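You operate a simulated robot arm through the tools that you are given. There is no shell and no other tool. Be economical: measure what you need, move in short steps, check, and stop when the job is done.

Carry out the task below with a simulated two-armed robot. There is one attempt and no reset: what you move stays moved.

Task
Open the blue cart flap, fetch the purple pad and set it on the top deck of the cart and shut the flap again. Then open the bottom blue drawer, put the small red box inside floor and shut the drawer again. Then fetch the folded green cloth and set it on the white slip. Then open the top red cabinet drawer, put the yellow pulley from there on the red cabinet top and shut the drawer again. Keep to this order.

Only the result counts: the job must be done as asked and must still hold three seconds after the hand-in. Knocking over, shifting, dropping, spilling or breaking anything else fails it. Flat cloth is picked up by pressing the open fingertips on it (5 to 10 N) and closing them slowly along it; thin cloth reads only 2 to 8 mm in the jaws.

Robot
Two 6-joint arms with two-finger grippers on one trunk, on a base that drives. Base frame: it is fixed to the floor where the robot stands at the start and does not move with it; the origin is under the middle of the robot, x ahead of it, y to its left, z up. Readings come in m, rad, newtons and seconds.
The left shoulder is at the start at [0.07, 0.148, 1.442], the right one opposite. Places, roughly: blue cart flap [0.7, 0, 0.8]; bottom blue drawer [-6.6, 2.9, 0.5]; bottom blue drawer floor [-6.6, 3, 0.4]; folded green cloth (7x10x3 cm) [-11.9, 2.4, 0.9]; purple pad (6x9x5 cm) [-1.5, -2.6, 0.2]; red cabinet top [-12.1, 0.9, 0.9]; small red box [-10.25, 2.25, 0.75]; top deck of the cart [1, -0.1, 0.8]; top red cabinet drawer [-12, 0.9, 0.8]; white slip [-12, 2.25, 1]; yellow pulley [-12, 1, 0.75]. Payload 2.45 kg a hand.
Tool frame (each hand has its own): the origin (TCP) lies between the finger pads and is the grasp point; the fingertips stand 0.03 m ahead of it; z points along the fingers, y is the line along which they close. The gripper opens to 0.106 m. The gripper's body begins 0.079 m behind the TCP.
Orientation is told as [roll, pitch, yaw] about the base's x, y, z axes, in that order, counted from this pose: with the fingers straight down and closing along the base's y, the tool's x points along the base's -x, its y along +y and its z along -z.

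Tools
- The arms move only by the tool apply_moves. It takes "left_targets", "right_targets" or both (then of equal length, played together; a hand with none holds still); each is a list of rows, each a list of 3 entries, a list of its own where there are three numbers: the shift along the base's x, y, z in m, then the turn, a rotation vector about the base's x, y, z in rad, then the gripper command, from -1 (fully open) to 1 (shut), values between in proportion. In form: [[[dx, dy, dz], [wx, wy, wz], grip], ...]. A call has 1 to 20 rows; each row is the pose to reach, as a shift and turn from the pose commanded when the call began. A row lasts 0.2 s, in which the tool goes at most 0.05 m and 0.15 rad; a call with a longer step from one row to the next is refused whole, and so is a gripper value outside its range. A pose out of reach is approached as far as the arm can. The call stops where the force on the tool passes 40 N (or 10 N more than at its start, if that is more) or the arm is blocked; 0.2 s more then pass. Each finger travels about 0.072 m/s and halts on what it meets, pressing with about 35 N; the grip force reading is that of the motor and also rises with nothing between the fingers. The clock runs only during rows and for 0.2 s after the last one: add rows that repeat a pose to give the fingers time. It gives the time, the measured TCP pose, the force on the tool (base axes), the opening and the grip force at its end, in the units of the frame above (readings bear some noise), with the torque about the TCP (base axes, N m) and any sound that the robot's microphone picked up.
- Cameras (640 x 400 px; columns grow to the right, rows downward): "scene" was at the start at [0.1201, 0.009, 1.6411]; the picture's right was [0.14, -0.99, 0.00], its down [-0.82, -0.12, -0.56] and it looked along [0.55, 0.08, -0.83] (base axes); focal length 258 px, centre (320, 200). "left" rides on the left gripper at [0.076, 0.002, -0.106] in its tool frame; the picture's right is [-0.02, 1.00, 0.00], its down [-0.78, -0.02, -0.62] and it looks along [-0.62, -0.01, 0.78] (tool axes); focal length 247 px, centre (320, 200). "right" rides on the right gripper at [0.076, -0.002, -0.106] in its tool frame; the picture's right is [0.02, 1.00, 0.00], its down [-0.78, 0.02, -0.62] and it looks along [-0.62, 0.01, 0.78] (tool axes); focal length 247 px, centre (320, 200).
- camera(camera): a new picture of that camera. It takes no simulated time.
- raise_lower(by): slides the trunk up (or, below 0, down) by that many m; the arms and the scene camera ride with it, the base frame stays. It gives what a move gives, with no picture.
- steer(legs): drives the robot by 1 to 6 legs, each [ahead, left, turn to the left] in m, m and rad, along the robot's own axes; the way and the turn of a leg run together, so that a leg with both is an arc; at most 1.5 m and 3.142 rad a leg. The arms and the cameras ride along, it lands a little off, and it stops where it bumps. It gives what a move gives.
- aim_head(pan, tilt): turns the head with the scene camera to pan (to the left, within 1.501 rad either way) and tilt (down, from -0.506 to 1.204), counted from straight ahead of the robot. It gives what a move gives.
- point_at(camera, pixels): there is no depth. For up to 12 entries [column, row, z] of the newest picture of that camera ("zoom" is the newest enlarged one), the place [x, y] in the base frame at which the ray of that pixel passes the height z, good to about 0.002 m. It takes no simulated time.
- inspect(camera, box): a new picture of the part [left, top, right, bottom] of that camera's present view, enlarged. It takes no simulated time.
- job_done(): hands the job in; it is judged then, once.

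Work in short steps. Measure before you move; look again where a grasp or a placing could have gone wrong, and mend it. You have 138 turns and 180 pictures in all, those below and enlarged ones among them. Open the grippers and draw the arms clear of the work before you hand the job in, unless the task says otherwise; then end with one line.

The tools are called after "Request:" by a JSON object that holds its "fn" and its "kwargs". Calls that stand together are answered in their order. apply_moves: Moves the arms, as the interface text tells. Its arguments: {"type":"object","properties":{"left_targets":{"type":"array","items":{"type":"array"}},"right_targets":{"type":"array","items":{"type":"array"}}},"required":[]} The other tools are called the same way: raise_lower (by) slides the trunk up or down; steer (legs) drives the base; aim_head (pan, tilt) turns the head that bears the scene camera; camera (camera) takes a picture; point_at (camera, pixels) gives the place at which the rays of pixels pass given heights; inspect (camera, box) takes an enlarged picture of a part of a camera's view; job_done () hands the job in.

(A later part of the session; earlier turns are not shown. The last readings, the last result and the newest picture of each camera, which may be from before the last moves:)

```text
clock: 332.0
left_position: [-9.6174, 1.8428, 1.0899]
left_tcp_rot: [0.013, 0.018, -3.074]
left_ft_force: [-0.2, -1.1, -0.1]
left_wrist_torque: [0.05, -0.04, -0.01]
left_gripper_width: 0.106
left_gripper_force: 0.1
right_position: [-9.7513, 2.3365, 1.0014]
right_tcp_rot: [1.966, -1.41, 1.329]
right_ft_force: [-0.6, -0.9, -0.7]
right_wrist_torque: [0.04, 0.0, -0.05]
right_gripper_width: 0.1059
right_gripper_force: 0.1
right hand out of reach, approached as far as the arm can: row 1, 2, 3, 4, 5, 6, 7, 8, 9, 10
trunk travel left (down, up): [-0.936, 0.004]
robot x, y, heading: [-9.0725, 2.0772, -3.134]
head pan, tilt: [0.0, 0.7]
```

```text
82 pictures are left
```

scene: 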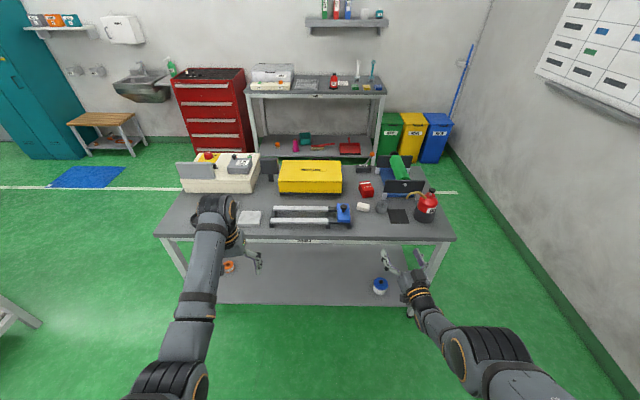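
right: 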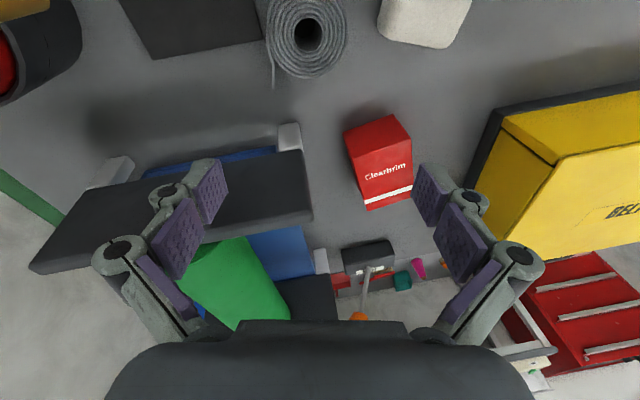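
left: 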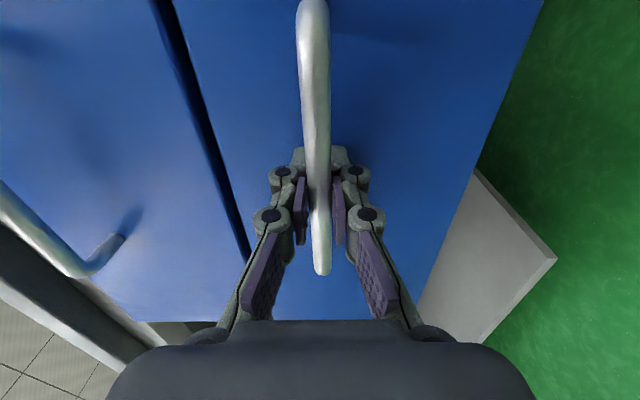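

A step was too long; I send it again with shorter steps.

Request:
{"fn": "apply_moves", "kwargs": {"right_targets": [[[0.03, 0.0, 0.02], [0, 0, 0.03], -1], [[0.06, -0.01, 0.04], [0, 0, 0.06], -1], [[0.09, -0.02, 0.06], [0, 0, 0.1], -1], [[0.12, -0.03, 0.08], [0, 0, 0.1], -1], [[0.15, -0.03, 0.1], [0, 0, 0.1], -1], [[0.18, -0.04, 0.12], [0, 0, 0.1], -1], [[0.21, -0.04, 0.14], [0, 0, 0.1], -1], [[0.24, -0.05, 0.16], [0, 0, 0.1], -1], [[0.27, -0.05, 0.18], [0, 0, 0.1], -1]]}}

Request:
{"fn": "camera", "kwargs": {"camera": "scene"}}

```text
clock: 334.0
left_position: [-9.6135, 1.8472, 1.0928]
left_tcp_rot: [0.016, 0.015, -3.07]
left_ft_force: [1.4, -0.2, -0.7]
left_wrist_torque: [-0.01, 0.03, 0.02]
left_gripper_width: 0.106
left_gripper_force: 0.1
right_position: [-9.4764, 2.2865, 1.184]
right_tcp_rot: [1.967, -1.408, 1.433]
right_ft_force: [0.0, -0.2, 0.3]
right_wrist_torque: [0.0, -0.03, -0.01]
right_gripper_width: 0.1057
right_gripper_force: 0.1
right hand out of reach, approached as far as the arm can: row 1
trunk travel left (down, up): [-0.936, 0.004]
robot x, y, heading: [-9.0733, 2.0735, -3.127]
head pan, tilt: [0.0, 0.7]
```

```text
81 pictures are left
```

scene: 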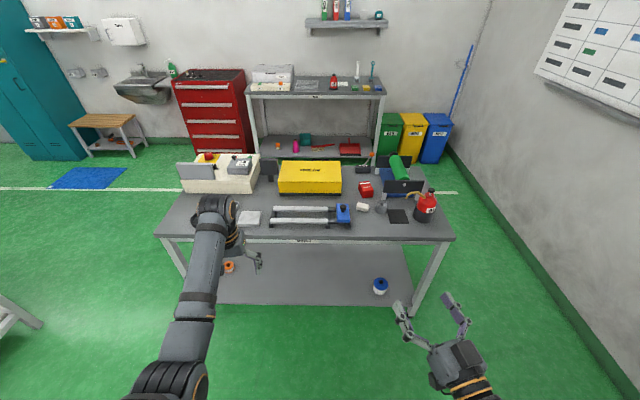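

Now it's well within reach. I move it forward a bit and pitch it down.

Request:
{"fn": "apply_moves", "kwargs": {"right_targets": [[[-0.03, 0, -0.01], [0, 0, 0], -1], [[-0.06, 0, -0.02], [0, -0.1, 0], -1], [[-0.09, 0, -0.03], [0, -0.24, 0], -1], [[-0.12, 0, -0.04], [0, -0.38, 0], -1], [[-0.12, 0, -0.06], [0, -0.52, 0], -1], [[-0.12, 0, -0.08], [0, -0.66, 0], -1], [[-0.12, 0, -0.09], [0, -0.8, 0], -1], [[-0.12, 0, -0.1], [0, -0.94, 0], -1], [[-0.12, 0, -0.1], [0, -1.08, 0], -1], [[-0.12, 0, -0.1], [0, -1.22, 0], -1], [[-0.12, 0, -0.1], [0, -1.36, 0], -1], [[-0.12, 0, -0.1], [0, -1.41, 0], -1]]}}

Request:
{"fn": "camera", "kwargs": {"camera": "scene"}}

```text
clock: 336.6
left_position: [-9.6195, 1.8464, 1.0896]
left_tcp_rot: [0.017, 0.019, -3.074]
left_ft_force: [-0.5, 0.6, -0.3]
left_wrist_torque: [-0.01, -0.03, 0.01]
left_gripper_width: 0.1059
left_gripper_force: 0.0
right_position: [-9.6308, 2.3432, 0.8504]
right_tcp_rot: [0.291, -0.224, 2.969]
right_ft_force: [-0.8, -0.1, -0.4]
right_wrist_torque: [0.01, 0.0, 0.0]
right_gripper_width: 0.1061
right_gripper_force: 0.1
right hand out of reach, approached as far as the arm can: row 2, 3, 4, 5, 6, 7, 8, 9, 10, 11, 12
trunk travel left (down, up): [-0.936, 0.004]
robot x, y, heading: [-9.0748, 2.0775, -3.139]
head pan, tilt: [0.0, 0.7]
```

```text
80 pictures are left
```

scene: 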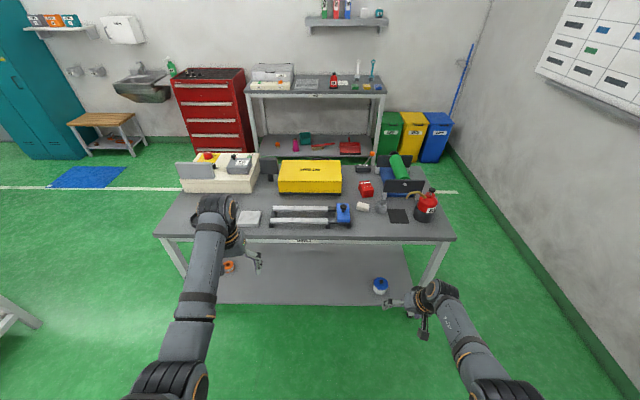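

I stop here: the left will do the work. I park the right arm again pointing forward, high and near the body.

Request:
{"fn": "apply_moves", "kwargs": {"right_targets": [[[0, 0, 0.02], [0, 0.14, 0], -1], [[0, 0, 0.05], [0, 0.28, 0], -1], [[0.02, 0, 0.08], [0, 0.42, 0], -1], [[0.04, -0.01, 0.11], [0, 0.56, 0], -1], [[0.06, -0.02, 0.14], [0, 0.7, 0], -1], [[0.08, -0.03, 0.17], [0, 0.84, 0], -1], [[0.1, -0.04, 0.2], [0, 0.98, 0], -1], [[0.12, -0.04, 0.23], [0, 1.12, 0], -1], [[0.14, -0.04, 0.26], [0, 1.26, 0], -1], [[0.16, -0.04, 0.29], [0, 1.4, 0], -1], [[0.18, -0.04, 0.32], [0, 1.5, 0], -1], [[0.2, -0.04, 0.34], [0, 1.5, 0], -1], [[0.22, -0.04, 0.34], [0, 1.5, 0], -1]]}}

Request:
{"fn": "steer", "kwargs": {"legs": [[0, -0.45, 0]]}}

Request:
{"fn": "camera", "kwargs": {"camera": "scene"}}

```text
clock: 339.4
left_position: [-9.6163, 1.8453, 1.0921]
left_tcp_rot: [0.015, 0.014, -3.072]
left_ft_force: [-0.1, 0.0, 0.2]
left_wrist_torque: [-0.02, 0.0, 0.0]
left_gripper_width: 0.1061
left_gripper_force: 0.0
right_position: [-9.4104, 2.3054, 1.1894]
right_tcp_rot: [2.439, -1.374, 0.966]
right_ft_force: [0.1, -0.6, -0.9]
right_wrist_torque: [0.04, -0.01, 0.0]
right_gripper_width: 0.1061
right_gripper_force: 0.0
right hand out of reach, approached as far as the arm can: row 8, 9
trunk travel left (down, up): [-0.936, 0.004]
robot x, y, heading: [-9.0756, 2.0748, -3.136]
head pan, tilt: [0.0, 0.7]
```

```text
clock: 342.2
left_position: [-9.6211, 2.2924, 1.0915]
left_tcp_rot: [0.015, 0.018, -3.062]
left_ft_force: [-0.4, -0.3, 0.4]
left_wrist_torque: [0.05, 0.0, 0.0]
left_gripper_width: 0.1062
left_gripper_force: 0.1
right_position: [-9.4205, 2.7537, 1.1885]
right_tcp_rot: [2.437, -1.376, 0.981]
right_ft_force: [-0.7, -0.5, -0.6]
right_wrist_torque: [0.04, 0.0, 0.03]
right_gripper_width: 0.1061
right_gripper_force: 0.0
trunk travel left (down, up): [-0.936, 0.004]
robot x, y, heading: [-9.0852, 2.5297, -3.123]
head pan, tilt: [0.0, 0.7]
```

```text
79 pictures are left
```

scene: 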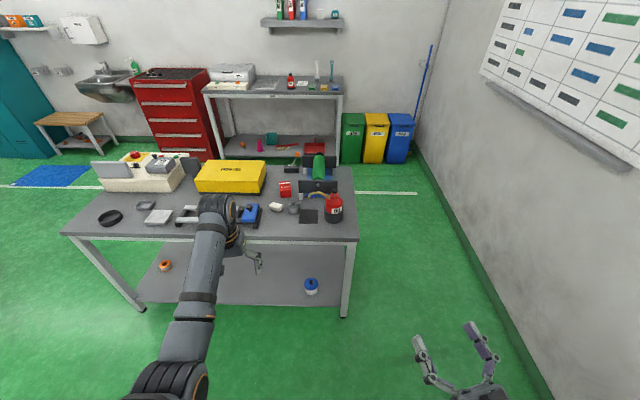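

The right arm is parked high. I drive ahead 0.5 so the left hand comes above the eraser, with jaws narrowed, then look.

Request:
{"fn": "steer", "kwargs": {"legs": [[0.5, 0, -0.018]]}}

Request:
{"fn": "apply_moves", "kwargs": {"left_targets": [[[-0.02, 0, -0.03], [0, 0, -0.03], -0.6], [[-0.04, 0, -0.06], [0, 0, -0.06], -0.6], [[-0.06, 0, -0.09], [0, 0, -0.08], -0.6], [[-0.06, 0, -0.12], [0, 0, -0.08], -0.6], [[-0.06, 0, -0.15], [0, 0, -0.08], -0.6]]}}

Request:
{"fn": "camera", "kwargs": {"camera": "left"}}

```text
clock: 345.1
left_position: [-10.1144, 2.2966, 1.0923]
left_tcp_rot: [0.015, 0.015, -3.077]
left_ft_force: [-0.4, 0.1, 0.6]
left_wrist_torque: [-0.02, 0.0, 0.02]
left_gripper_width: 0.1056
left_gripper_force: 0.0
right_position: [-9.9062, 2.7552, 1.1885]
right_tcp_rot: [2.437, -1.373, 0.963]
right_ft_force: [-0.1, 0.0, -0.1]
right_wrist_torque: [0.01, 0.02, -0.02]
right_gripper_width: 0.106
right_gripper_force: 0.0
trunk travel left (down, up): [-0.936, 0.004]
robot x, y, heading: [-9.5654, 2.5285, -3.135]
head pan, tilt: [0.0, 0.7]
```

```text
clock: 346.3
left_position: [-10.1762, 2.2949, 0.9412]
left_tcp_rot: [0.016, 0.017, 3.126]
left_ft_force: [0.4, -0.1, -0.1]
left_wrist_torque: [-0.02, -0.01, 0.01]
left_gripper_width: 0.0848
left_gripper_force: 0.0
right_position: [-9.9074, 2.7538, 1.1879]
right_tcp_rot: [2.432, -1.373, 0.97]
right_ft_force: [0.6, -0.8, 0.3]
right_wrist_torque: [-0.01, 0.02, -0.04]
right_gripper_width: 0.1058
right_gripper_force: 0.0
trunk travel left (down, up): [-0.936, 0.004]
robot x, y, heading: [-9.5692, 2.5271, -3.135]
head pan, tilt: [0.0, 0.7]
```

```text
78 pictures are left
```

left: 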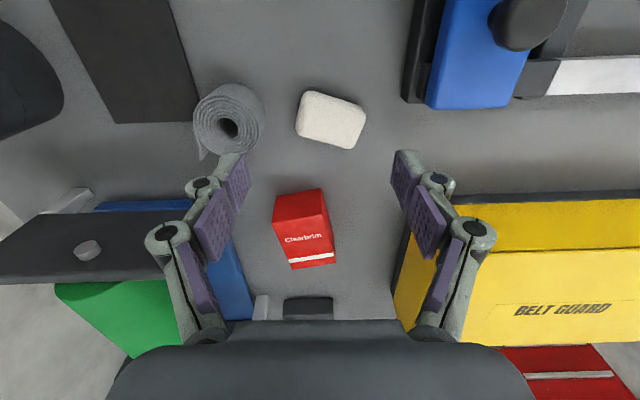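

The left hand obeys well. I measure the eraser (330,120) and roll.

Request:
{"fn": "point_at", "kwargs": {"camera": "left", "pixels": [[330, 119, 0.815], [298, 112, 0.815], [363, 126, 0.815], [334, 97, 0.815], [325, 146, 0.815], [228, 127, 0.84], [264, 125, 0.82], [300, 92, 0.82], [350, 149, 0.82]]}}

```text
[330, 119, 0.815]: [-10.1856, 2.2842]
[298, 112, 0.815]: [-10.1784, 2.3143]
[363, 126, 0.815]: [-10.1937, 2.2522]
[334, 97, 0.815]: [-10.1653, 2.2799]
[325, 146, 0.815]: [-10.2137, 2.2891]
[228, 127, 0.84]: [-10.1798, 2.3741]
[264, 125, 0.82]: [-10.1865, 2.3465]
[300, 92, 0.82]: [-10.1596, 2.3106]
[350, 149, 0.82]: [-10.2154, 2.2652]
```

Eraser centre (-10.187,2.283), long axis at 76°. I turn -0.24, align and descend, then close.

Request:
{"fn": "apply_moves", "kwargs": {"left_targets": [[[-0.006, -0.006, 0], [0, 0, -0.12], -0.5], [[-0.011, -0.012, 0], [0, 0, -0.24], -0.5], [[-0.011, -0.012, -0.04], [0, 0, -0.24], -0.5], [[-0.011, -0.012, -0.07], [0, 0, -0.24], -0.5], [[-0.011, -0.012, -0.09], [0, 0, -0.24], -0.5], [[-0.011, -0.012, -0.1], [0, 0, -0.24], -0.5], [[-0.011, -0.012, -0.1], [0, 0, -0.24], -0.5]]}}

Request:
{"fn": "camera", "kwargs": {"camera": "left"}}

```text
clock: 347.9
left_position: [-10.1406, 2.2882, 0.8809]
left_tcp_rot: [0.016, 0.014, 2.886]
left_ft_force: [-0.5, -0.1, 0.1]
left_wrist_torque: [0.0, 0.0, 0.02]
left_gripper_width: 0.0796
left_gripper_force: 0.1
left hand out of reach, approached as far as the arm can: row 1, 2, 3, 4, 5, 6, 7
right_position: [-9.9074, 2.7546, 1.1888]
right_tcp_rot: [2.431, -1.373, 0.968]
right_ft_force: [-0.2, -0.3, -0.7]
right_wrist_torque: [0.03, -0.02, -0.01]
right_gripper_width: 0.106
right_gripper_force: 0.0
trunk travel left (down, up): [-0.936, 0.004]
robot x, y, heading: [-9.5691, 2.5275, -3.142]
head pan, tilt: [0.0, 0.7]
```

```text
77 pictures are left
```

left: 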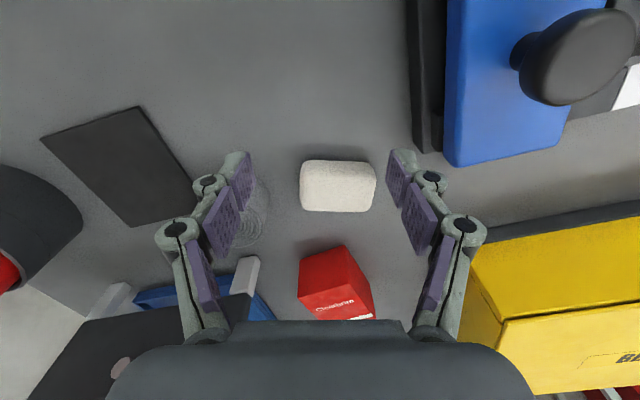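

The arm is at its reach here with the trunk so high. I lift the hand 0.1, lower the trunk 0.12, and re-aim.

Request:
{"fn": "apply_moves", "kwargs": {"left_targets": [[[0, 0, 0.03], [0, 0, 0], -0.5], [[0, 0, 0.06], [0, 0, 0], -0.5], [[0, 0, 0.1], [0, 0, 0], -0.5], [[0, 0, 0.1], [0, 0, 0], -0.5]]}}

Request:
{"fn": "raise_lower", "kwargs": {"by": -0.1}}

Request:
{"fn": "steer", "kwargs": {"legs": [[0.04, 0, 0]]}}

Request:
{"fn": "camera", "kwargs": {"camera": "left"}}

```text
clock: 348.9
left_position: [-10.1858, 2.2888, 0.9569]
left_tcp_rot: [0.014, 0.016, 2.884]
left_ft_force: [0.8, 0.1, 0.3]
left_wrist_torque: [-0.02, -0.02, 0.0]
left_gripper_width: 0.0792
left_gripper_force: 0.0
left hand out of reach, approached as far as the arm can: row 1, 2, 3, 4
right_position: [-9.9086, 2.755, 1.1882]
right_tcp_rot: [2.432, -1.374, 0.97]
right_ft_force: [0.0, -0.3, 0.4]
right_wrist_torque: [0.0, 0.0, -0.04]
right_gripper_width: 0.1061
right_gripper_force: 0.0
trunk travel left (down, up): [-0.936, 0.004]
robot x, y, heading: [-9.5688, 2.5274, -3.142]
head pan, tilt: [0.0, 0.7]
```

```text
clock: 350.2
left_position: [-10.1854, 2.2894, 0.8564]
left_tcp_rot: [0.016, 0.019, 2.886]
left_ft_force: [-0.3, -0.4, -0.3]
left_wrist_torque: [0.02, 0.0, 0.0]
left_gripper_width: 0.0794
left_gripper_force: 0.1
right_position: [-9.9063, 2.7542, 1.089]
right_tcp_rot: [2.431, -1.374, 0.968]
right_ft_force: [-0.6, 1.0, -0.6]
right_wrist_torque: [-0.01, 0.0, 0.02]
right_gripper_width: 0.106
right_gripper_force: 0.1
trunk travel left (down, up): [-0.836, 0.104]
robot x, y, heading: [-9.57, 2.5262, -3.14]
head pan, tilt: [0.0, 0.7]
```

```text
clock: 351.1
left_position: [-10.2215, 2.2885, 0.8599]
left_tcp_rot: [0.017, 0.013, 2.887]
left_ft_force: [0.4, 0.1, 0.1]
left_wrist_torque: [-0.01, 0.06, 0.0]
left_gripper_width: 0.0793
left_gripper_force: 0.0
right_position: [-9.9433, 2.7549, 1.0914]
right_tcp_rot: [2.454, -1.371, 0.947]
right_ft_force: [0.2, 0.4, -0.1]
right_wrist_torque: [0.03, -0.04, 0.04]
right_gripper_width: 0.1061
right_gripper_force: 0.0
trunk travel left (down, up): [-0.836, 0.104]
robot x, y, heading: [-9.6129, 2.5245, -3.142]
head pan, tilt: [0.0, 0.7]
```

```text
76 pictures are left
```

left: 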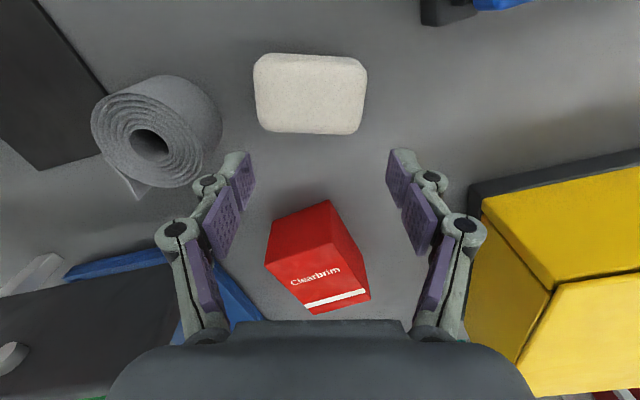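

The hand is 3.5 cm beyond the eraser, straddling its line. I move back onto it, descend to z≈0.838 and close.

Request:
{"fn": "apply_moves", "kwargs": {"left_targets": [[[0.012, -0.005, 0.005], [0, 0, 0], -0.5], [[0.024, -0.005, 0.005], [0, 0, 0], -0.5], [[0.035, -0.005, 0], [0, 0, 0], -0.5], [[0.035, -0.005, -0.012], [0, 0, 0], -0.5], [[0.035, -0.005, -0.022], [0, 0, 0], -0.5], [[0.035, -0.005, -0.022], [0, 0, 0], -0.5]]}}

Request:
{"fn": "camera", "kwargs": {"camera": "left"}}

```text
clock: 352.5
left_position: [-10.2079, 2.2835, 0.8253]
left_tcp_rot: [0.017, 0.019, 2.884]
left_ft_force: [0.5, -0.3, 0.0]
left_wrist_torque: [0.02, 0.0, 0.01]
left_gripper_width: 0.0795
left_gripper_force: 0.2
left hand out of reach, approached as far as the arm can: row 1, 2, 3, 4, 5, 6
right_position: [-9.949, 2.754, 1.0886]
right_tcp_rot: [2.427, -1.375, 0.972]
right_ft_force: [-0.4, -0.3, -0.1]
right_wrist_torque: [0.01, 0.01, 0.01]
right_gripper_width: 0.106
right_gripper_force: 0.1
trunk travel left (down, up): [-0.836, 0.104]
robot x, y, heading: [-9.6068, 2.5251, -3.138]
head pan, tilt: [0.0, 0.7]
```

```text
75 pictures are left
```

left: 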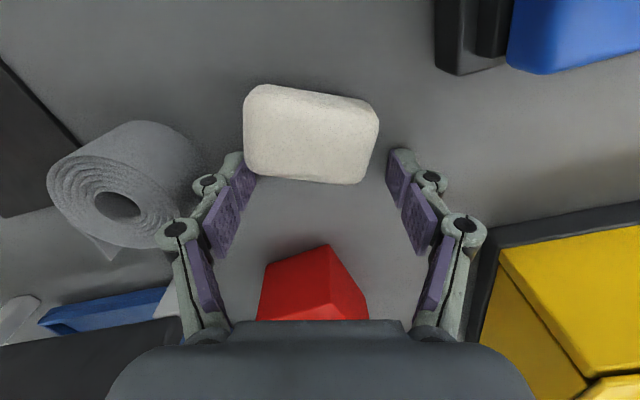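

The hand is lower than the arm likes here. I lift it 0.1 m (then it is in reach), look again, and will descend using the trunk.

Request:
{"fn": "apply_moves", "kwargs": {"left_targets": [[[-0.02, 0, 0.03], [0, 0, 0], -0.5], [[-0.02, 0, 0.06], [0, 0, 0], -0.5], [[0, 0, 0.09], [0, 0, 0], -0.5], [[0, 0, 0.12], [0, 0, 0], -0.5], [[0, 0, 0.12], [0, 0, 0], -0.5]]}}

Request:
{"fn": "camera", "kwargs": {"camera": "left"}}

```text
clock: 353.7
left_position: [-10.2558, 2.2811, 0.923]
left_tcp_rot: [0.017, 0.02, 2.885]
left_ft_force: [1.6, 0.5, -0.2]
left_wrist_torque: [-0.01, 0.02, -0.03]
left_gripper_width: 0.0797
left_gripper_force: 0.1
left hand out of reach, approached as far as the arm can: row 2, 3, 4, 5
right_position: [-9.9496, 2.7538, 1.088]
right_tcp_rot: [2.429, -1.375, 0.969]
right_ft_force: [0.5, -0.4, 1.0]
right_wrist_torque: [0.0, 0.0, 0.01]
right_gripper_width: 0.1062
right_gripper_force: 0.0
trunk travel left (down, up): [-0.836, 0.104]
robot x, y, heading: [-9.608, 2.5249, -3.141]
head pan, tilt: [0.0, 0.7]
```

```text
74 pictures are left
```

left: 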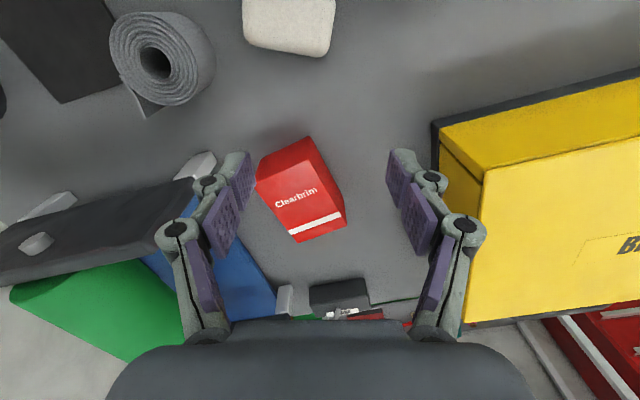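

The limit comes from turning the hand clockwise; the other sense should be free. I turn it back +0.24 and re-measure the eraser.

Request:
{"fn": "apply_moves", "kwargs": {"left_targets": [[[0, 0, 0.01], [0, 0, 0.14], -0.5], [[0, 0, 0.01], [0, 0, 0.26], -0.5], [[0.03, 0, 0.01], [0, 0, 0.4], -0.5], [[0.06, 0, 0.01], [0, 0, 0.54], -0.5], [[0.08, 0, 0.01], [0, 0, 0.68], -0.5], [[0.08, 0, 0.01], [0, 0, 0.82], -0.5], [[0.08, 0, 0.01], [0, 0, 0.96], -0.5], [[0.08, 0, 0.01], [0, 0, 1.1], -0.5], [[0.08, 0, 0.01], [0, 0, 1.24], -0.5], [[0.08, 0, 0.01], [0, 0, 1.38], -0.5], [[0.08, 0, 0.01], [0, 0, 1.5], -0.5], [[0.08, 0, 0.01], [0, 0, 1.5], -0.5]]}}

Request:
{"fn": "camera", "kwargs": {"camera": "left"}}

```text
clock: 356.3
left_position: [-10.2481, 2.2763, 0.9089]
left_tcp_rot: [0.018, 0.022, -1.895]
left_ft_force: [0.2, -0.2, -0.1]
left_wrist_torque: [0.02, 0.02, 0.0]
left_gripper_width: 0.0795
left_gripper_force: 0.0
left hand out of reach, approached as far as the arm can: row 3, 4, 5, 6, 7, 8, 9, 10, 11, 12
right_position: [-9.9474, 2.7547, 1.0892]
right_tcp_rot: [2.43, -1.374, 0.97]
right_ft_force: [-0.7, 0.5, -0.5]
right_wrist_torque: [0.0, -0.04, 0.03]
right_gripper_width: 0.106
right_gripper_force: 0.0
trunk travel left (down, up): [-0.836, 0.104]
robot x, y, heading: [-9.6097, 2.5225, -3.135]
head pan, tilt: [0.0, 0.7]
```

```text
73 pictures are left
```

left: 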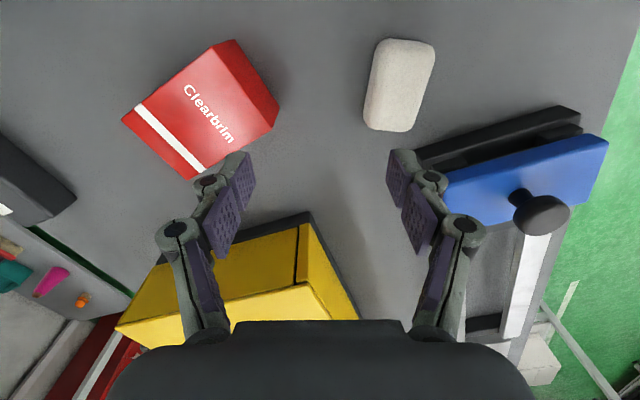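

The arm dislikes being nearer than ~0.64 m ahead; so I use the base for x and the trunk for z. I back up 0.06 and look.

Request:
{"fn": "steer", "kwargs": {"legs": [[-0.075, 0, 0]]}}

Request:
{"fn": "camera", "kwargs": {"camera": "left"}}

Request:
{"fn": "point_at", "kwargs": {"camera": "left", "pixels": [[320, 200, 0.815]]}}

```text
clock: 357.3
left_position: [-10.1776, 2.2775, 0.9071]
left_tcp_rot: [0.022, 0.019, -1.9]
left_ft_force: [-0.4, 0.3, 0.1]
left_wrist_torque: [-0.02, -0.02, 0.01]
left_gripper_width: 0.0796
left_gripper_force: 0.0
right_position: [-9.8777, 2.7549, 1.0879]
right_tcp_rot: [2.416, -1.377, 0.981]
right_ft_force: [-0.2, 0.3, -0.2]
right_wrist_torque: [-0.01, 0.0, 0.0]
right_gripper_width: 0.1059
right_gripper_force: 0.0
trunk travel left (down, up): [-0.836, 0.104]
robot x, y, heading: [-9.5366, 2.5235, -3.141]
head pan, tilt: [0.0, 0.7]
```

```text
72 pictures are left
```

left: 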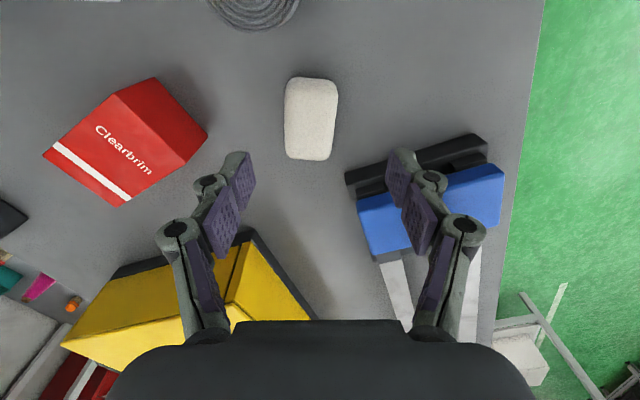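

```text
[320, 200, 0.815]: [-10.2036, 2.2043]
```

The eraser (310,119) now lies squarely across the jaws. Measure.

Request:
{"fn": "point_at", "kwargs": {"camera": "left", "pixels": [[311, 119, 0.815], [312, 80, 0.815], [309, 158, 0.815], [286, 120, 0.815], [336, 120, 0.815]]}}

```text
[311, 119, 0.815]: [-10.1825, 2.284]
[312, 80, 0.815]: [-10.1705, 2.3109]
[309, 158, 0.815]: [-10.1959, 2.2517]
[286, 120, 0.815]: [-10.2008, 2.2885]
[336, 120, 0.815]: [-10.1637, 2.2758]
```

Offset is only (-5,+6) mm. I nudge and lower the trunk 0.07.

Request:
{"fn": "apply_moves", "kwargs": {"left_targets": [[[-0.005, 0.006, 0], [0, 0, 0], -0.5], [[-0.005, 0.006, 0], [0, 0, 0], -0.5]]}}

Request:
{"fn": "raise_lower", "kwargs": {"by": -0.06}}

Request:
{"fn": "camera", "kwargs": {"camera": "left"}}

```text
clock: 357.9
left_position: [-10.1764, 2.2837, 0.9104]
left_tcp_rot: [0.017, 0.02, -1.901]
left_ft_force: [-0.7, -0.5, -0.2]
left_wrist_torque: [0.02, 0.01, -0.03]
left_gripper_width: 0.0793
left_gripper_force: 0.0
left hand out of reach, approached as far as the arm can: row 1, 2
right_position: [-9.876, 2.7544, 1.0883]
right_tcp_rot: [2.429, -1.375, 0.971]
right_ft_force: [0.7, 0.4, 0.5]
right_wrist_torque: [-0.02, 0.01, 0.0]
right_gripper_width: 0.1057
right_gripper_force: 0.1
trunk travel left (down, up): [-0.836, 0.104]
robot x, y, heading: [-9.5388, 2.5219, -3.14]
head pan, tilt: [0.0, 0.7]
```

```text
clock: 358.9
left_position: [-10.1768, 2.282, 0.8522]
left_tcp_rot: [0.016, 0.018, -1.899]
left_ft_force: [-0.6, 0.0, 0.1]
left_wrist_torque: [-0.01, -0.04, -0.02]
left_gripper_width: 0.0794
left_gripper_force: 0.1
right_position: [-9.8754, 2.7546, 1.0286]
right_tcp_rot: [2.431, -1.376, 0.968]
right_ft_force: [-0.4, -0.2, 0.5]
right_wrist_torque: [0.01, 0.0, 0.01]
right_gripper_width: 0.1061
right_gripper_force: 0.0
trunk travel left (down, up): [-0.776, 0.164]
robot x, y, heading: [-9.5327, 2.5217, -3.134]
head pan, tilt: [0.0, 0.7]
```

```text
71 pictures are left
```

left: 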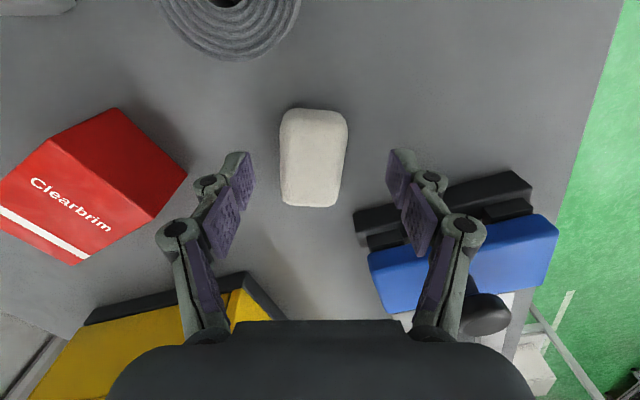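

The eraser is centred between the jaws. I lower 15 mm more, close, and lift with the trunk.

Request:
{"fn": "raise_lower", "kwargs": {"by": -0.015}}

Request:
{"fn": "apply_moves", "kwargs": {"left_targets": [[[0, 0, 0], [0, 0, 0], 0], [[0, 0, 0], [0, 0, 0], 0.5], [[0, 0, 0], [0, 0, 0], 1], [[0, 0, 0], [0, 0, 0], 1]]}}

Request:
{"fn": "raise_lower", "kwargs": {"by": 0.06}}

Request:
{"fn": "camera", "kwargs": {"camera": "left"}}

```text
clock: 359.5
left_position: [-10.1768, 2.2824, 0.8357]
left_tcp_rot: [0.019, 0.02, -1.9]
left_ft_force: [0.7, 0.3, -0.7]
left_wrist_torque: [0.03, -0.04, 0.01]
left_gripper_width: 0.0797
left_gripper_force: 0.2
right_position: [-9.8753, 2.7547, 1.014]
right_tcp_rot: [2.433, -1.373, 0.967]
right_ft_force: [0.5, 0.1, 0.3]
right_wrist_torque: [-0.02, -0.03, -0.01]
right_gripper_width: 0.1057
right_gripper_force: 0.0
trunk travel left (down, up): [-0.761, 0.179]
robot x, y, heading: [-9.5393, 2.5256, -3.14]
head pan, tilt: [0.0, 0.7]
```

```text
clock: 360.5
left_position: [-10.1758, 2.2835, 0.8366]
left_tcp_rot: [0.017, 0.018, -1.899]
left_ft_force: [0.0, 0.6, 0.6]
left_wrist_torque: [0.0, 0.03, -0.04]
left_gripper_width: 0.0396
left_gripper_force: 35.4
right_position: [-9.8749, 2.7549, 1.0134]
right_tcp_rot: [2.433, -1.375, 0.966]
right_ft_force: [0.7, 0.4, 0.0]
right_wrist_torque: [-0.03, 0.01, -0.04]
right_gripper_width: 0.1061
right_gripper_force: 0.1
trunk travel left (down, up): [-0.761, 0.179]
robot x, y, heading: [-9.5392, 2.5245, -3.141]
head pan, tilt: [0.0, 0.7]
```

```text
clock: 361.5
left_position: [-10.1775, 2.2844, 0.8955]
left_tcp_rot: [0.017, 0.019, -1.898]
left_ft_force: [1.1, 0.0, 0.0]
left_wrist_torque: [0.02, -0.01, 0.0]
left_gripper_width: 0.0393
left_gripper_force: 35.6
right_position: [-9.8749, 2.7549, 1.0741]
right_tcp_rot: [2.432, -1.375, 0.968]
right_ft_force: [0.3, 0.3, 0.0]
right_wrist_torque: [0.0, -0.03, 0.0]
right_gripper_width: 0.106
right_gripper_force: 0.0
trunk travel left (down, up): [-0.821, 0.119]
robot x, y, heading: [-9.5376, 2.5247, -3.139]
head pan, tilt: [0.0, 0.7]
```

```text
70 pictures are left
```

left: 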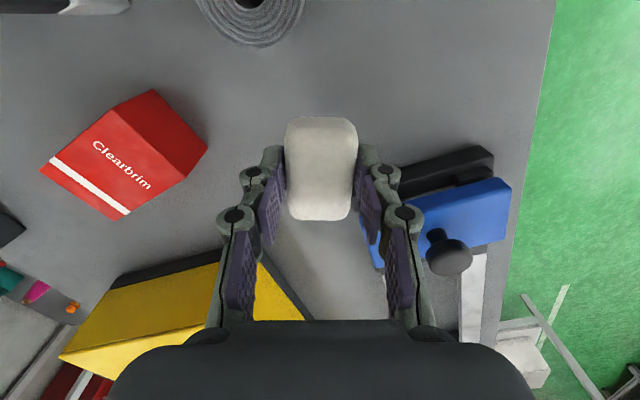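

Eraser held. I turn the hand back by -1.2 rad at this height, then move the base to bring it over (-10.077,2.308).

Request:
{"fn": "apply_moves", "kwargs": {"left_targets": [[[0, 0, 0], [0, 0, -0.14], 1], [[0, 0, 0], [0, 0, -0.28], 1], [[0, 0, 0], [0, 0, -0.42], 1], [[0, 0, 0], [0, 0, -0.56], 1], [[0, 0, 0], [0, 0, -0.7], 1], [[0, 0, 0], [0, 0, -0.84], 1], [[0, 0, 0], [0, 0, -0.98], 1], [[0, 0, 0], [0, 0, -1.12], 1], [[0, 0, 0], [0, 0, -1.2], 1]]}}

Request:
{"fn": "steer", "kwargs": {"legs": [[-0.1, -0.023, 0]]}}

Request:
{"fn": "camera", "kwargs": {"camera": "left"}}

```text
clock: 363.5
left_position: [-10.1769, 2.284, 0.8947]
left_tcp_rot: [0.018, 0.019, -3.101]
left_ft_force: [0.3, -1.0, 0.0]
left_wrist_torque: [0.02, -0.02, 0.0]
left_gripper_width: 0.039
left_gripper_force: 34.3
right_position: [-9.8749, 2.7545, 1.0736]
right_tcp_rot: [2.43, -1.373, 0.968]
right_ft_force: [-0.2, 0.1, -0.8]
right_wrist_torque: [0.02, 0.04, 0.02]
right_gripper_width: 0.1059
right_gripper_force: 0.1
trunk travel left (down, up): [-0.821, 0.119]
robot x, y, heading: [-9.5399, 2.5262, -3.135]
head pan, tilt: [0.0, 0.7]
```

```text
clock: 364.7
left_position: [-10.0781, 2.3075, 0.8941]
left_tcp_rot: [0.015, 0.022, -3.099]
left_ft_force: [0.5, 0.8, -0.7]
left_wrist_torque: [0.02, -0.02, 0.0]
left_gripper_width: 0.0387
left_gripper_force: 35.4
right_position: [-9.7776, 2.7777, 1.0726]
right_tcp_rot: [2.427, -1.374, 0.97]
right_ft_force: [-0.8, -0.4, 0.1]
right_wrist_torque: [0.0, -0.01, -0.01]
right_gripper_width: 0.1058
right_gripper_force: 0.1
trunk travel left (down, up): [-0.821, 0.119]
robot x, y, heading: [-9.4379, 2.5441, -3.136]
head pan, tilt: [0.0, 0.7]
```

```text
69 pictures are left
```

left: 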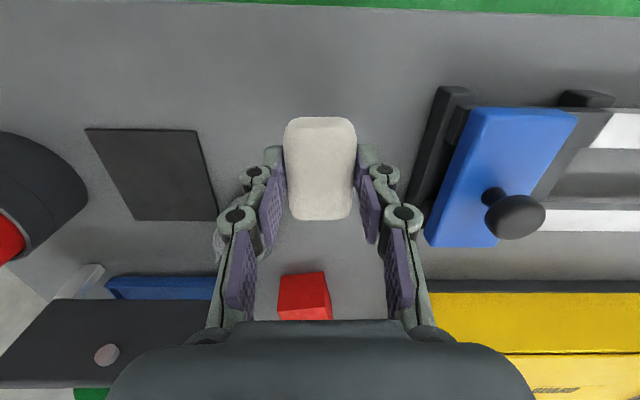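

Right over its old place. I lower 0.057, release, and rise.

Request:
{"fn": "raise_lower", "kwargs": {"by": -0.057}}

Request:
{"fn": "apply_moves", "kwargs": {"left_targets": [[[0, 0, 0], [0, 0, 0], 0.4], [[0, 0, 0], [0, 0, 0], 0], [[0, 0, 0], [0, 0, 0], -0.5], [[0, 0, 0], [0, 0, 0], -0.5]]}}

Request:
{"fn": "raise_lower", "kwargs": {"by": 0.1}}

Request:
{"fn": "camera", "kwargs": {"camera": "left"}}

```text
clock: 365.7
left_position: [-10.0794, 2.3071, 0.8376]
left_tcp_rot: [0.017, 0.02, -3.097]
left_ft_force: [-0.3, -0.6, 0.3]
left_wrist_torque: [0.02, -0.03, -0.02]
left_gripper_width: 0.0386
left_gripper_force: 34.3
right_position: [-9.7769, 2.7777, 1.0154]
right_tcp_rot: [2.43, -1.376, 0.968]
right_ft_force: [0.0, 0.0, 0.0]
right_wrist_torque: [-0.03, 0.01, 0.0]
right_gripper_width: 0.106
right_gripper_force: 0.0
trunk travel left (down, up): [-0.764, 0.176]
robot x, y, heading: [-9.4419, 2.5508, -3.141]
head pan, tilt: [0.0, 0.7]
```

```text
clock: 366.7
left_position: [-10.0783, 2.307, 0.838]
left_tcp_rot: [0.019, 0.019, -3.1]
left_ft_force: [-0.6, -0.7, 0.7]
left_wrist_torque: [-0.04, 0.0, -0.01]
left_gripper_width: 0.0797
left_gripper_force: 0.0
right_position: [-9.7763, 2.7795, 1.0168]
right_tcp_rot: [2.434, -1.372, 0.967]
right_ft_force: [0.4, 0.0, 0.2]
right_wrist_torque: [0.02, -0.03, 0.02]
right_gripper_width: 0.1064
right_gripper_force: 0.0
trunk travel left (down, up): [-0.764, 0.176]
robot x, y, heading: [-9.4394, 2.5488, -3.147]
head pan, tilt: [0.0, 0.7]
```

```text
clock: 368.0
left_position: [-10.077, 2.3072, 0.9373]
left_tcp_rot: [0.018, 0.019, -3.097]
left_ft_force: [0.7, 0.1, 0.0]
left_wrist_torque: [-0.01, 0.01, 0.0]
left_gripper_width: 0.0794
left_gripper_force: 0.1
right_position: [-9.7766, 2.7787, 1.1167]
right_tcp_rot: [2.434, -1.376, 0.964]
right_ft_force: [-0.2, 0.7, -0.2]
right_wrist_torque: [-0.01, -0.01, 0.02]
right_gripper_width: 0.106
right_gripper_force: 0.1
trunk travel left (down, up): [-0.864, 0.076]
robot x, y, heading: [-9.4385, 2.5457, -3.14]
head pan, tilt: [0.0, 0.7]
```

```text
68 pictures are left
```

left: 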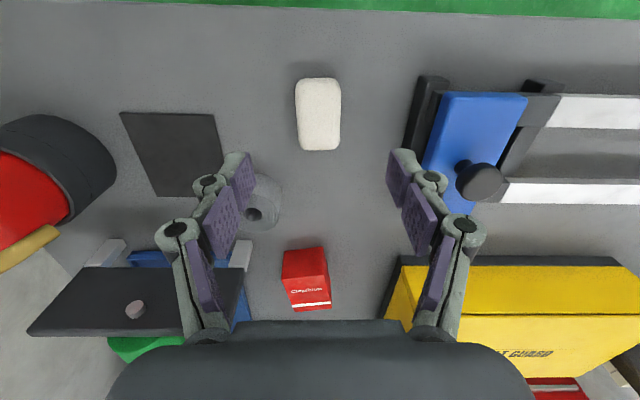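

The eraser is back in place. Now the red box at (-10.324,2.313): I turn the hand +0.146 and drive ahead 0.247.

Request:
{"fn": "apply_moves", "kwargs": {"left_targets": [[[0, 0, 0], [0, 0, 0.1], -0.6], [[0, 0, 0], [0, 0, 0.146], -0.7], [[0, 0, 0], [0, 0, 0.146], -0.7]]}}

Request:
{"fn": "steer", "kwargs": {"legs": [[0.247, -0.005, 0]]}}

Request:
{"fn": "camera", "kwargs": {"camera": "left"}}

Request:
{"fn": "point_at", "kwargs": {"camera": "left", "pixels": [[320, 100, 0.845], [320, 150, 0.845], [280, 120, 0.845], [360, 120, 0.845]]}}

```text
clock: 368.8
left_position: [-10.0784, 2.3067, 0.9368]
left_tcp_rot: [0.018, 0.02, -2.951]
left_ft_force: [-0.3, -0.4, -0.7]
left_wrist_torque: [0.01, -0.02, -0.04]
left_gripper_width: 0.0899
left_gripper_force: 0.1
right_position: [-9.7767, 2.7765, 1.1174]
right_tcp_rot: [2.434, -1.374, 0.963]
right_ft_force: [0.3, -0.5, 1.0]
right_wrist_torque: [0.03, -0.02, 0.05]
right_gripper_width: 0.106
right_gripper_force: 0.1
trunk travel left (down, up): [-0.864, 0.076]
robot x, y, heading: [-9.4413, 2.5492, -3.142]
head pan, tilt: [0.0, 0.7]
```

```text
clock: 370.6
left_position: [-10.3283, 2.3129, 0.9389]
left_tcp_rot: [0.017, 0.019, -2.957]
left_ft_force: [0.7, -1.0, -0.2]
left_wrist_torque: [0.02, -0.01, 0.02]
left_gripper_width: 0.0902
left_gripper_force: 0.1
right_position: [-10.0258, 2.7843, 1.1171]
right_tcp_rot: [2.437, -1.375, 0.956]
right_ft_force: [0.5, 0.3, 0.6]
right_wrist_torque: [0.0, -0.02, 0.02]
right_gripper_width: 0.106
right_gripper_force: 0.1
trunk travel left (down, up): [-0.864, 0.076]
robot x, y, heading: [-9.6893, 2.5514, 3.14]
head pan, tilt: [0.0, 0.7]
```

```text
67 pictures are left
```

left: 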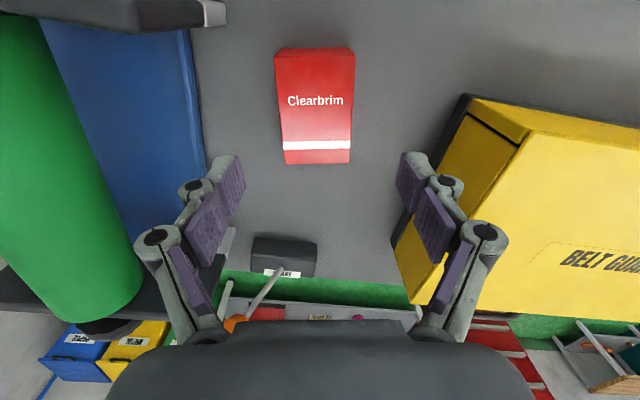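

```text
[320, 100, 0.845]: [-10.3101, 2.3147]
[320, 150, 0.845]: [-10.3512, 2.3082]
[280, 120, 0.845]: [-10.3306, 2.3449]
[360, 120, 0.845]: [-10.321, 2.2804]
```

The box centre (316,108) is nearly beneath the TCP. I lower 0.1, close, and lift.

Request:
{"fn": "raise_lower", "kwargs": {"by": -0.098}}

Request:
{"fn": "apply_moves", "kwargs": {"left_targets": [[[0, 0, 0], [0, 0, 0], 0], [[0, 0, 0], [0, 0, 0], 0.5], [[0, 0, 0], [0, 0, 0], 1], [[0, 0, 0], [0, 0, 0], 1]]}}

Request:
{"fn": "raise_lower", "kwargs": {"by": 0.15}}

Request:
{"fn": "camera", "kwargs": {"camera": "left"}}

```text
clock: 371.9
left_position: [-10.3308, 2.3139, 0.8401]
left_tcp_rot: [0.018, 0.019, -2.956]
left_ft_force: [0.4, -0.4, 0.2]
left_wrist_torque: [-0.04, -0.01, 0.02]
left_gripper_width: 0.09
left_gripper_force: 0.1
right_position: [-10.0261, 2.7835, 1.0193]
right_tcp_rot: [2.434, -1.373, 0.962]
right_ft_force: [-0.5, -0.4, -0.8]
right_wrist_torque: [0.01, 0.0, -0.01]
right_gripper_width: 0.1061
right_gripper_force: 0.1
trunk travel left (down, up): [-0.766, 0.174]
robot x, y, heading: [-9.6892, 2.5534, 3.138]
head pan, tilt: [0.0, 0.7]
```

```text
clock: 372.9
left_position: [-10.33, 2.3134, 0.8395]
left_tcp_rot: [0.018, 0.019, -2.956]
left_ft_force: [-0.7, 0.0, 2.1]
left_wrist_torque: [0.03, -0.09, -0.01]
left_gripper_width: 0.0569
left_gripper_force: 35.0
right_position: [-10.0274, 2.7842, 1.0187]
right_tcp_rot: [2.434, -1.374, 0.961]
right_ft_force: [-0.8, 0.6, -1.1]
right_wrist_torque: [0.02, 0.03, 0.01]
right_gripper_width: 0.1059
right_gripper_force: 0.0
trunk travel left (down, up): [-0.766, 0.174]
robot x, y, heading: [-9.6899, 2.554, 3.135]
head pan, tilt: [0.0, 0.7]
```

```text
clock: 374.7
left_position: [-10.3295, 2.3138, 0.9887]
left_tcp_rot: [0.017, 0.019, -2.955]
left_ft_force: [-0.1, 0.3, -1.2]
left_wrist_torque: [0.0, 0.05, 0.03]
left_gripper_width: 0.057
left_gripper_force: 34.8
right_position: [-10.0269, 2.7837, 1.1687]
right_tcp_rot: [2.433, -1.374, 0.964]
right_ft_force: [-0.1, -0.3, 0.9]
right_wrist_torque: [-0.02, -0.01, 0.0]
right_gripper_width: 0.1059
right_gripper_force: 0.1
trunk travel left (down, up): [-0.916, 0.024]
robot x, y, heading: [-9.6877, 2.5527, 3.144]
head pan, tilt: [0.0, 0.7]
```

```text
66 pictures are left
```

left: 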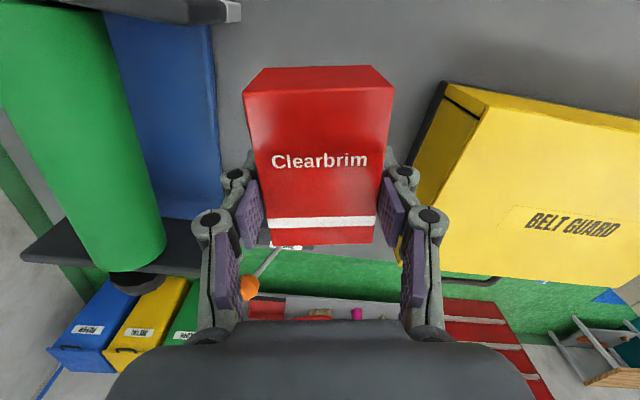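

The box is held. I drive back along the aisle to the open drawer and turn to face it.

Request:
{"fn": "steer", "kwargs": {"legs": [[-0.5, 0, 0], [-1.4, 0.3, 0], [-1.31, 0.3, 0], [0, 0, -1.57]]}}

Request:
{"fn": "aim_head", "kwargs": {"pan": 0, "tilt": 0.95}}

Request:
{"fn": "camera", "kwargs": {"camera": "scene"}}

Request:
{"fn": "camera", "kwargs": {"camera": "left"}}

```text
clock: 394.4
left_position: [-6.7471, 2.5173, 0.9885]
left_tcp_rot: [0.018, 0.019, 1.737]
left_ft_force: [0.5, -0.6, -1.0]
left_wrist_torque: [-0.01, 0.02, 0.04]
left_gripper_width: 0.057
left_gripper_force: 35.0
right_position: [-6.2818, 2.2064, 1.1687]
right_tcp_rot: [2.431, -1.374, -0.627]
right_ft_force: [-0.3, 0.3, 0.6]
right_wrist_torque: [-0.01, 0.02, 0.02]
right_gripper_width: 0.1062
right_gripper_force: 0.1
trunk travel left (down, up): [-0.916, 0.024]
robot x, y, heading: [-6.515, 1.8708, 1.55]
head pan, tilt: [0.0, 0.7]
```

```text
clock: 395.1
left_position: [-6.7471, 2.5172, 0.9891]
left_tcp_rot: [0.017, 0.017, 1.738]
left_ft_force: [0.5, 0.4, 0.1]
left_wrist_torque: [-0.01, 0.05, 0.01]
left_gripper_width: 0.057
left_gripper_force: 35.4
right_position: [-6.2816, 2.2061, 1.1689]
right_tcp_rot: [2.433, -1.373, -0.626]
right_ft_force: [-0.2, 0.0, 0.0]
right_wrist_torque: [0.01, 0.0, -0.01]
right_gripper_width: 0.1059
right_gripper_force: 0.0
trunk travel left (down, up): [-0.916, 0.024]
robot x, y, heading: [-6.518, 1.8722, 1.556]
head pan, tilt: [0.0, 0.949]
```

```text
65 pictures are left
```

scene: 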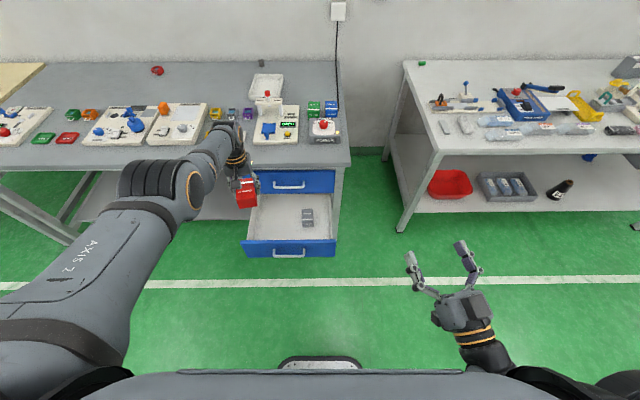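

```text
64 pictures are left
```

left: 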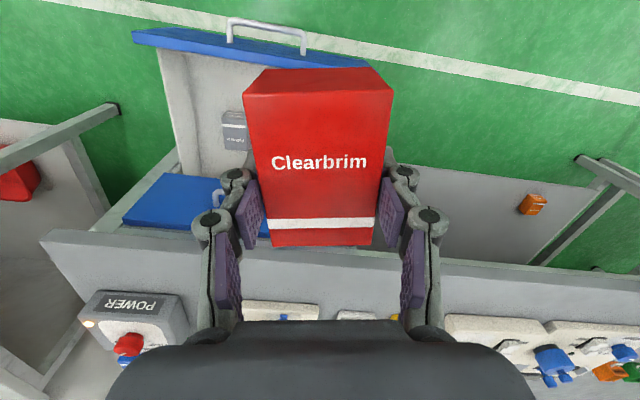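

I measure the drawer's interior in the scene view: front panel top (245..336, 240), side, grey box (307,217).

Request:
{"fn": "point_at", "kwargs": {"camera": "scene", "pixels": [[245, 241, 0.57], [335, 239, 0.57], [260, 196, 0.57], [333, 194, 0.57], [300, 226, 0.43], [314, 226, 0.43], [302, 208, 0.47], [250, 230, 0.43], [262, 198, 0.43], [290, 250, 0.53]]}}

Request:
{"fn": "point_at", "kwargs": {"camera": "left", "pixels": [[133, 38, 0.57], [368, 68, 0.57], [225, 150, 0.43], [247, 150, 0.43], [235, 112, 0.47]]}}

```text
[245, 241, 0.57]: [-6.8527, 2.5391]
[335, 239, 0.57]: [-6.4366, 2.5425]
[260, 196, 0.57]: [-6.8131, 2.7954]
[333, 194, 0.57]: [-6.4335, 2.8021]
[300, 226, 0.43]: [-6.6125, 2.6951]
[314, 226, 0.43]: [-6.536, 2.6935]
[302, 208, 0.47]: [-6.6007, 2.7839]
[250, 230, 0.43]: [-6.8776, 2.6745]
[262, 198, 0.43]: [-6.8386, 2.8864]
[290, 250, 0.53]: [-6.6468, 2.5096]
```

```text
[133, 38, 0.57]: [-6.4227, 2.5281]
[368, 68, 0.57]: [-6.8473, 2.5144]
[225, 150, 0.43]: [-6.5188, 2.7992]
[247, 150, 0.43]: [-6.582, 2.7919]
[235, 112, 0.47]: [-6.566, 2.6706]
```

Free floor lies at x≈-6.72, y≈2.675, left of the grey box. I drive ahead 0.158, right 0.027, and lower the trunk 0.4 to just above the drawer.

Request:
{"fn": "steer", "kwargs": {"legs": [[0.158, -0.025, 0.014]]}}

Request:
{"fn": "raise_lower", "kwargs": {"by": -0.36}}

Request:
{"fn": "camera", "kwargs": {"camera": "left"}}

Request:
{"fn": "camera", "kwargs": {"camera": "scene"}}

```text
clock: 396.6
left_position: [-6.7307, 2.6722, 0.9918]
left_tcp_rot: [0.014, 0.018, 1.752]
left_ft_force: [0.3, 0.6, -0.1]
left_wrist_torque: [0.03, -0.01, -0.01]
left_gripper_width: 0.057
left_gripper_force: 34.8
right_position: [-6.2604, 2.3691, 1.169]
right_tcp_rot: [2.446, -1.375, -0.624]
right_ft_force: [0.3, -1.0, 0.0]
right_wrist_torque: [-0.02, -0.01, -0.01]
right_gripper_width: 0.1056
right_gripper_force: 0.0
trunk travel left (down, up): [-0.916, 0.024]
robot x, y, heading: [-6.4939, 2.0329, 1.569]
head pan, tilt: [0.0, 0.949]
```

```text
clock: 400.1
left_position: [-6.73, 2.6751, 0.6292]
left_tcp_rot: [0.016, 0.019, 1.753]
left_ft_force: [0.3, 0.4, -0.5]
left_wrist_torque: [0.06, 0.0, -0.01]
left_gripper_width: 0.057
left_gripper_force: 35.2
right_position: [-6.2606, 2.3715, 0.8093]
right_tcp_rot: [2.434, -1.373, -0.613]
right_ft_force: [-0.3, 0.7, -0.5]
right_wrist_torque: [0.01, 0.01, -0.01]
right_gripper_width: 0.1057
right_gripper_force: 0.0
trunk travel left (down, up): [-0.556, 0.384]
robot x, y, heading: [-6.4921, 2.0352, 1.564]
head pan, tilt: [0.0, 0.949]
```

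```text
63 pictures are left
```

left: 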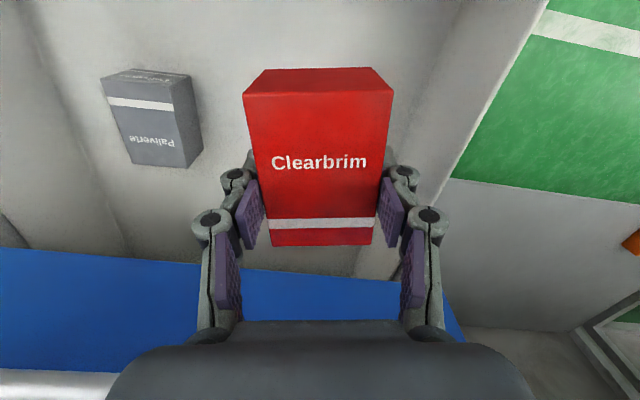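

```text
62 pictures are left
```

scene: 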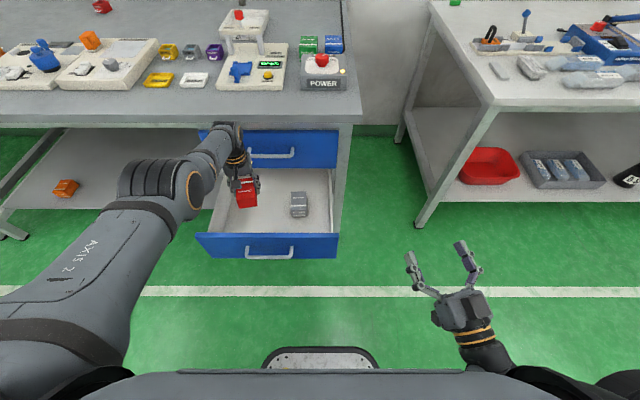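

The box hovers over free drawer floor. I lower 0.11 more with the trunk, then step down with the arm until contact and release.

Request:
{"fn": "raise_lower", "kwargs": {"by": -0.11}}

Request:
{"fn": "apply_moves", "kwargs": {"left_targets": [[[0.006, 0, -0.008], [0, 0, 0], 1], [[0.008, 0, -0.016], [0, 0, 0], 1], [[0.008, 0, -0.024], [0, 0, 0], 1], [[0.008, 0, -0.032], [0, 0, 0], 1], [[0.008, 0, -0.04], [0, 0, 0], 1], [[0.008, 0, -0.048], [0, 0, 0], 1], [[0.008, 0, -0.056], [0, 0, 0], 1], [[0.008, 0, -0.064], [0, 0, 0], 1]]}}

Request:
{"fn": "camera", "kwargs": {"camera": "left"}}

```text
clock: 401.5
left_position: [-6.7301, 2.6754, 0.5193]
left_tcp_rot: [0.017, 0.02, 1.751]
left_ft_force: [0.1, 0.4, -0.5]
left_wrist_torque: [-0.01, 0.02, -0.02]
left_gripper_width: 0.057
left_gripper_force: 35.3
right_position: [-6.259, 2.3706, 0.6988]
right_tcp_rot: [2.435, -1.374, -0.612]
right_ft_force: [0.2, -0.4, 0.0]
right_wrist_torque: [0.0, 0.01, 0.01]
right_gripper_width: 0.1059
right_gripper_force: 0.0
trunk travel left (down, up): [-0.446, 0.494]
robot x, y, heading: [-6.4901, 2.0357, 1.562]
head pan, tilt: [0.0, 0.949]
```

```text
clock: 403.3
left_position: [-6.7217, 2.6593, 0.4777]
left_tcp_rot: [0.015, 0.002, 1.752]
left_ft_force: [0.2, 1.5, 22.9]
left_wrist_torque: [-0.67, -0.46, -0.07]
left_gripper_width: 0.0575
left_gripper_force: 35.4
left hand out of reach, approached as far as the arm can: row 1, 2, 3, 4, 5, 6, 7, 8
right_position: [-6.2598, 2.3688, 0.6989]
right_tcp_rot: [2.44, -1.373, -0.617]
right_ft_force: [-0.1, 0.5, -0.3]
right_wrist_torque: [0.01, 0.01, 0.0]
right_gripper_width: 0.1059
right_gripper_force: 0.1
trunk travel left (down, up): [-0.446, 0.494]
robot x, y, heading: [-6.4889, 2.0342, 1.569]
head pan, tilt: [0.0, 0.949]
stopped in row 8 (left hand): the force on the tool passed its limit at 41 N (the readings are from after the stop); the commanded pose is now the measured one
```

```text
61 pictures are left
```

left: 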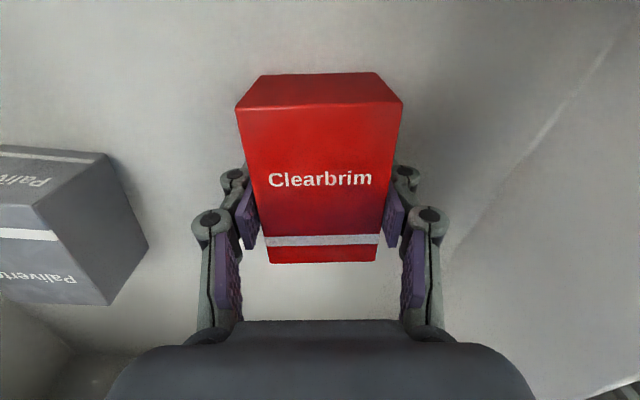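

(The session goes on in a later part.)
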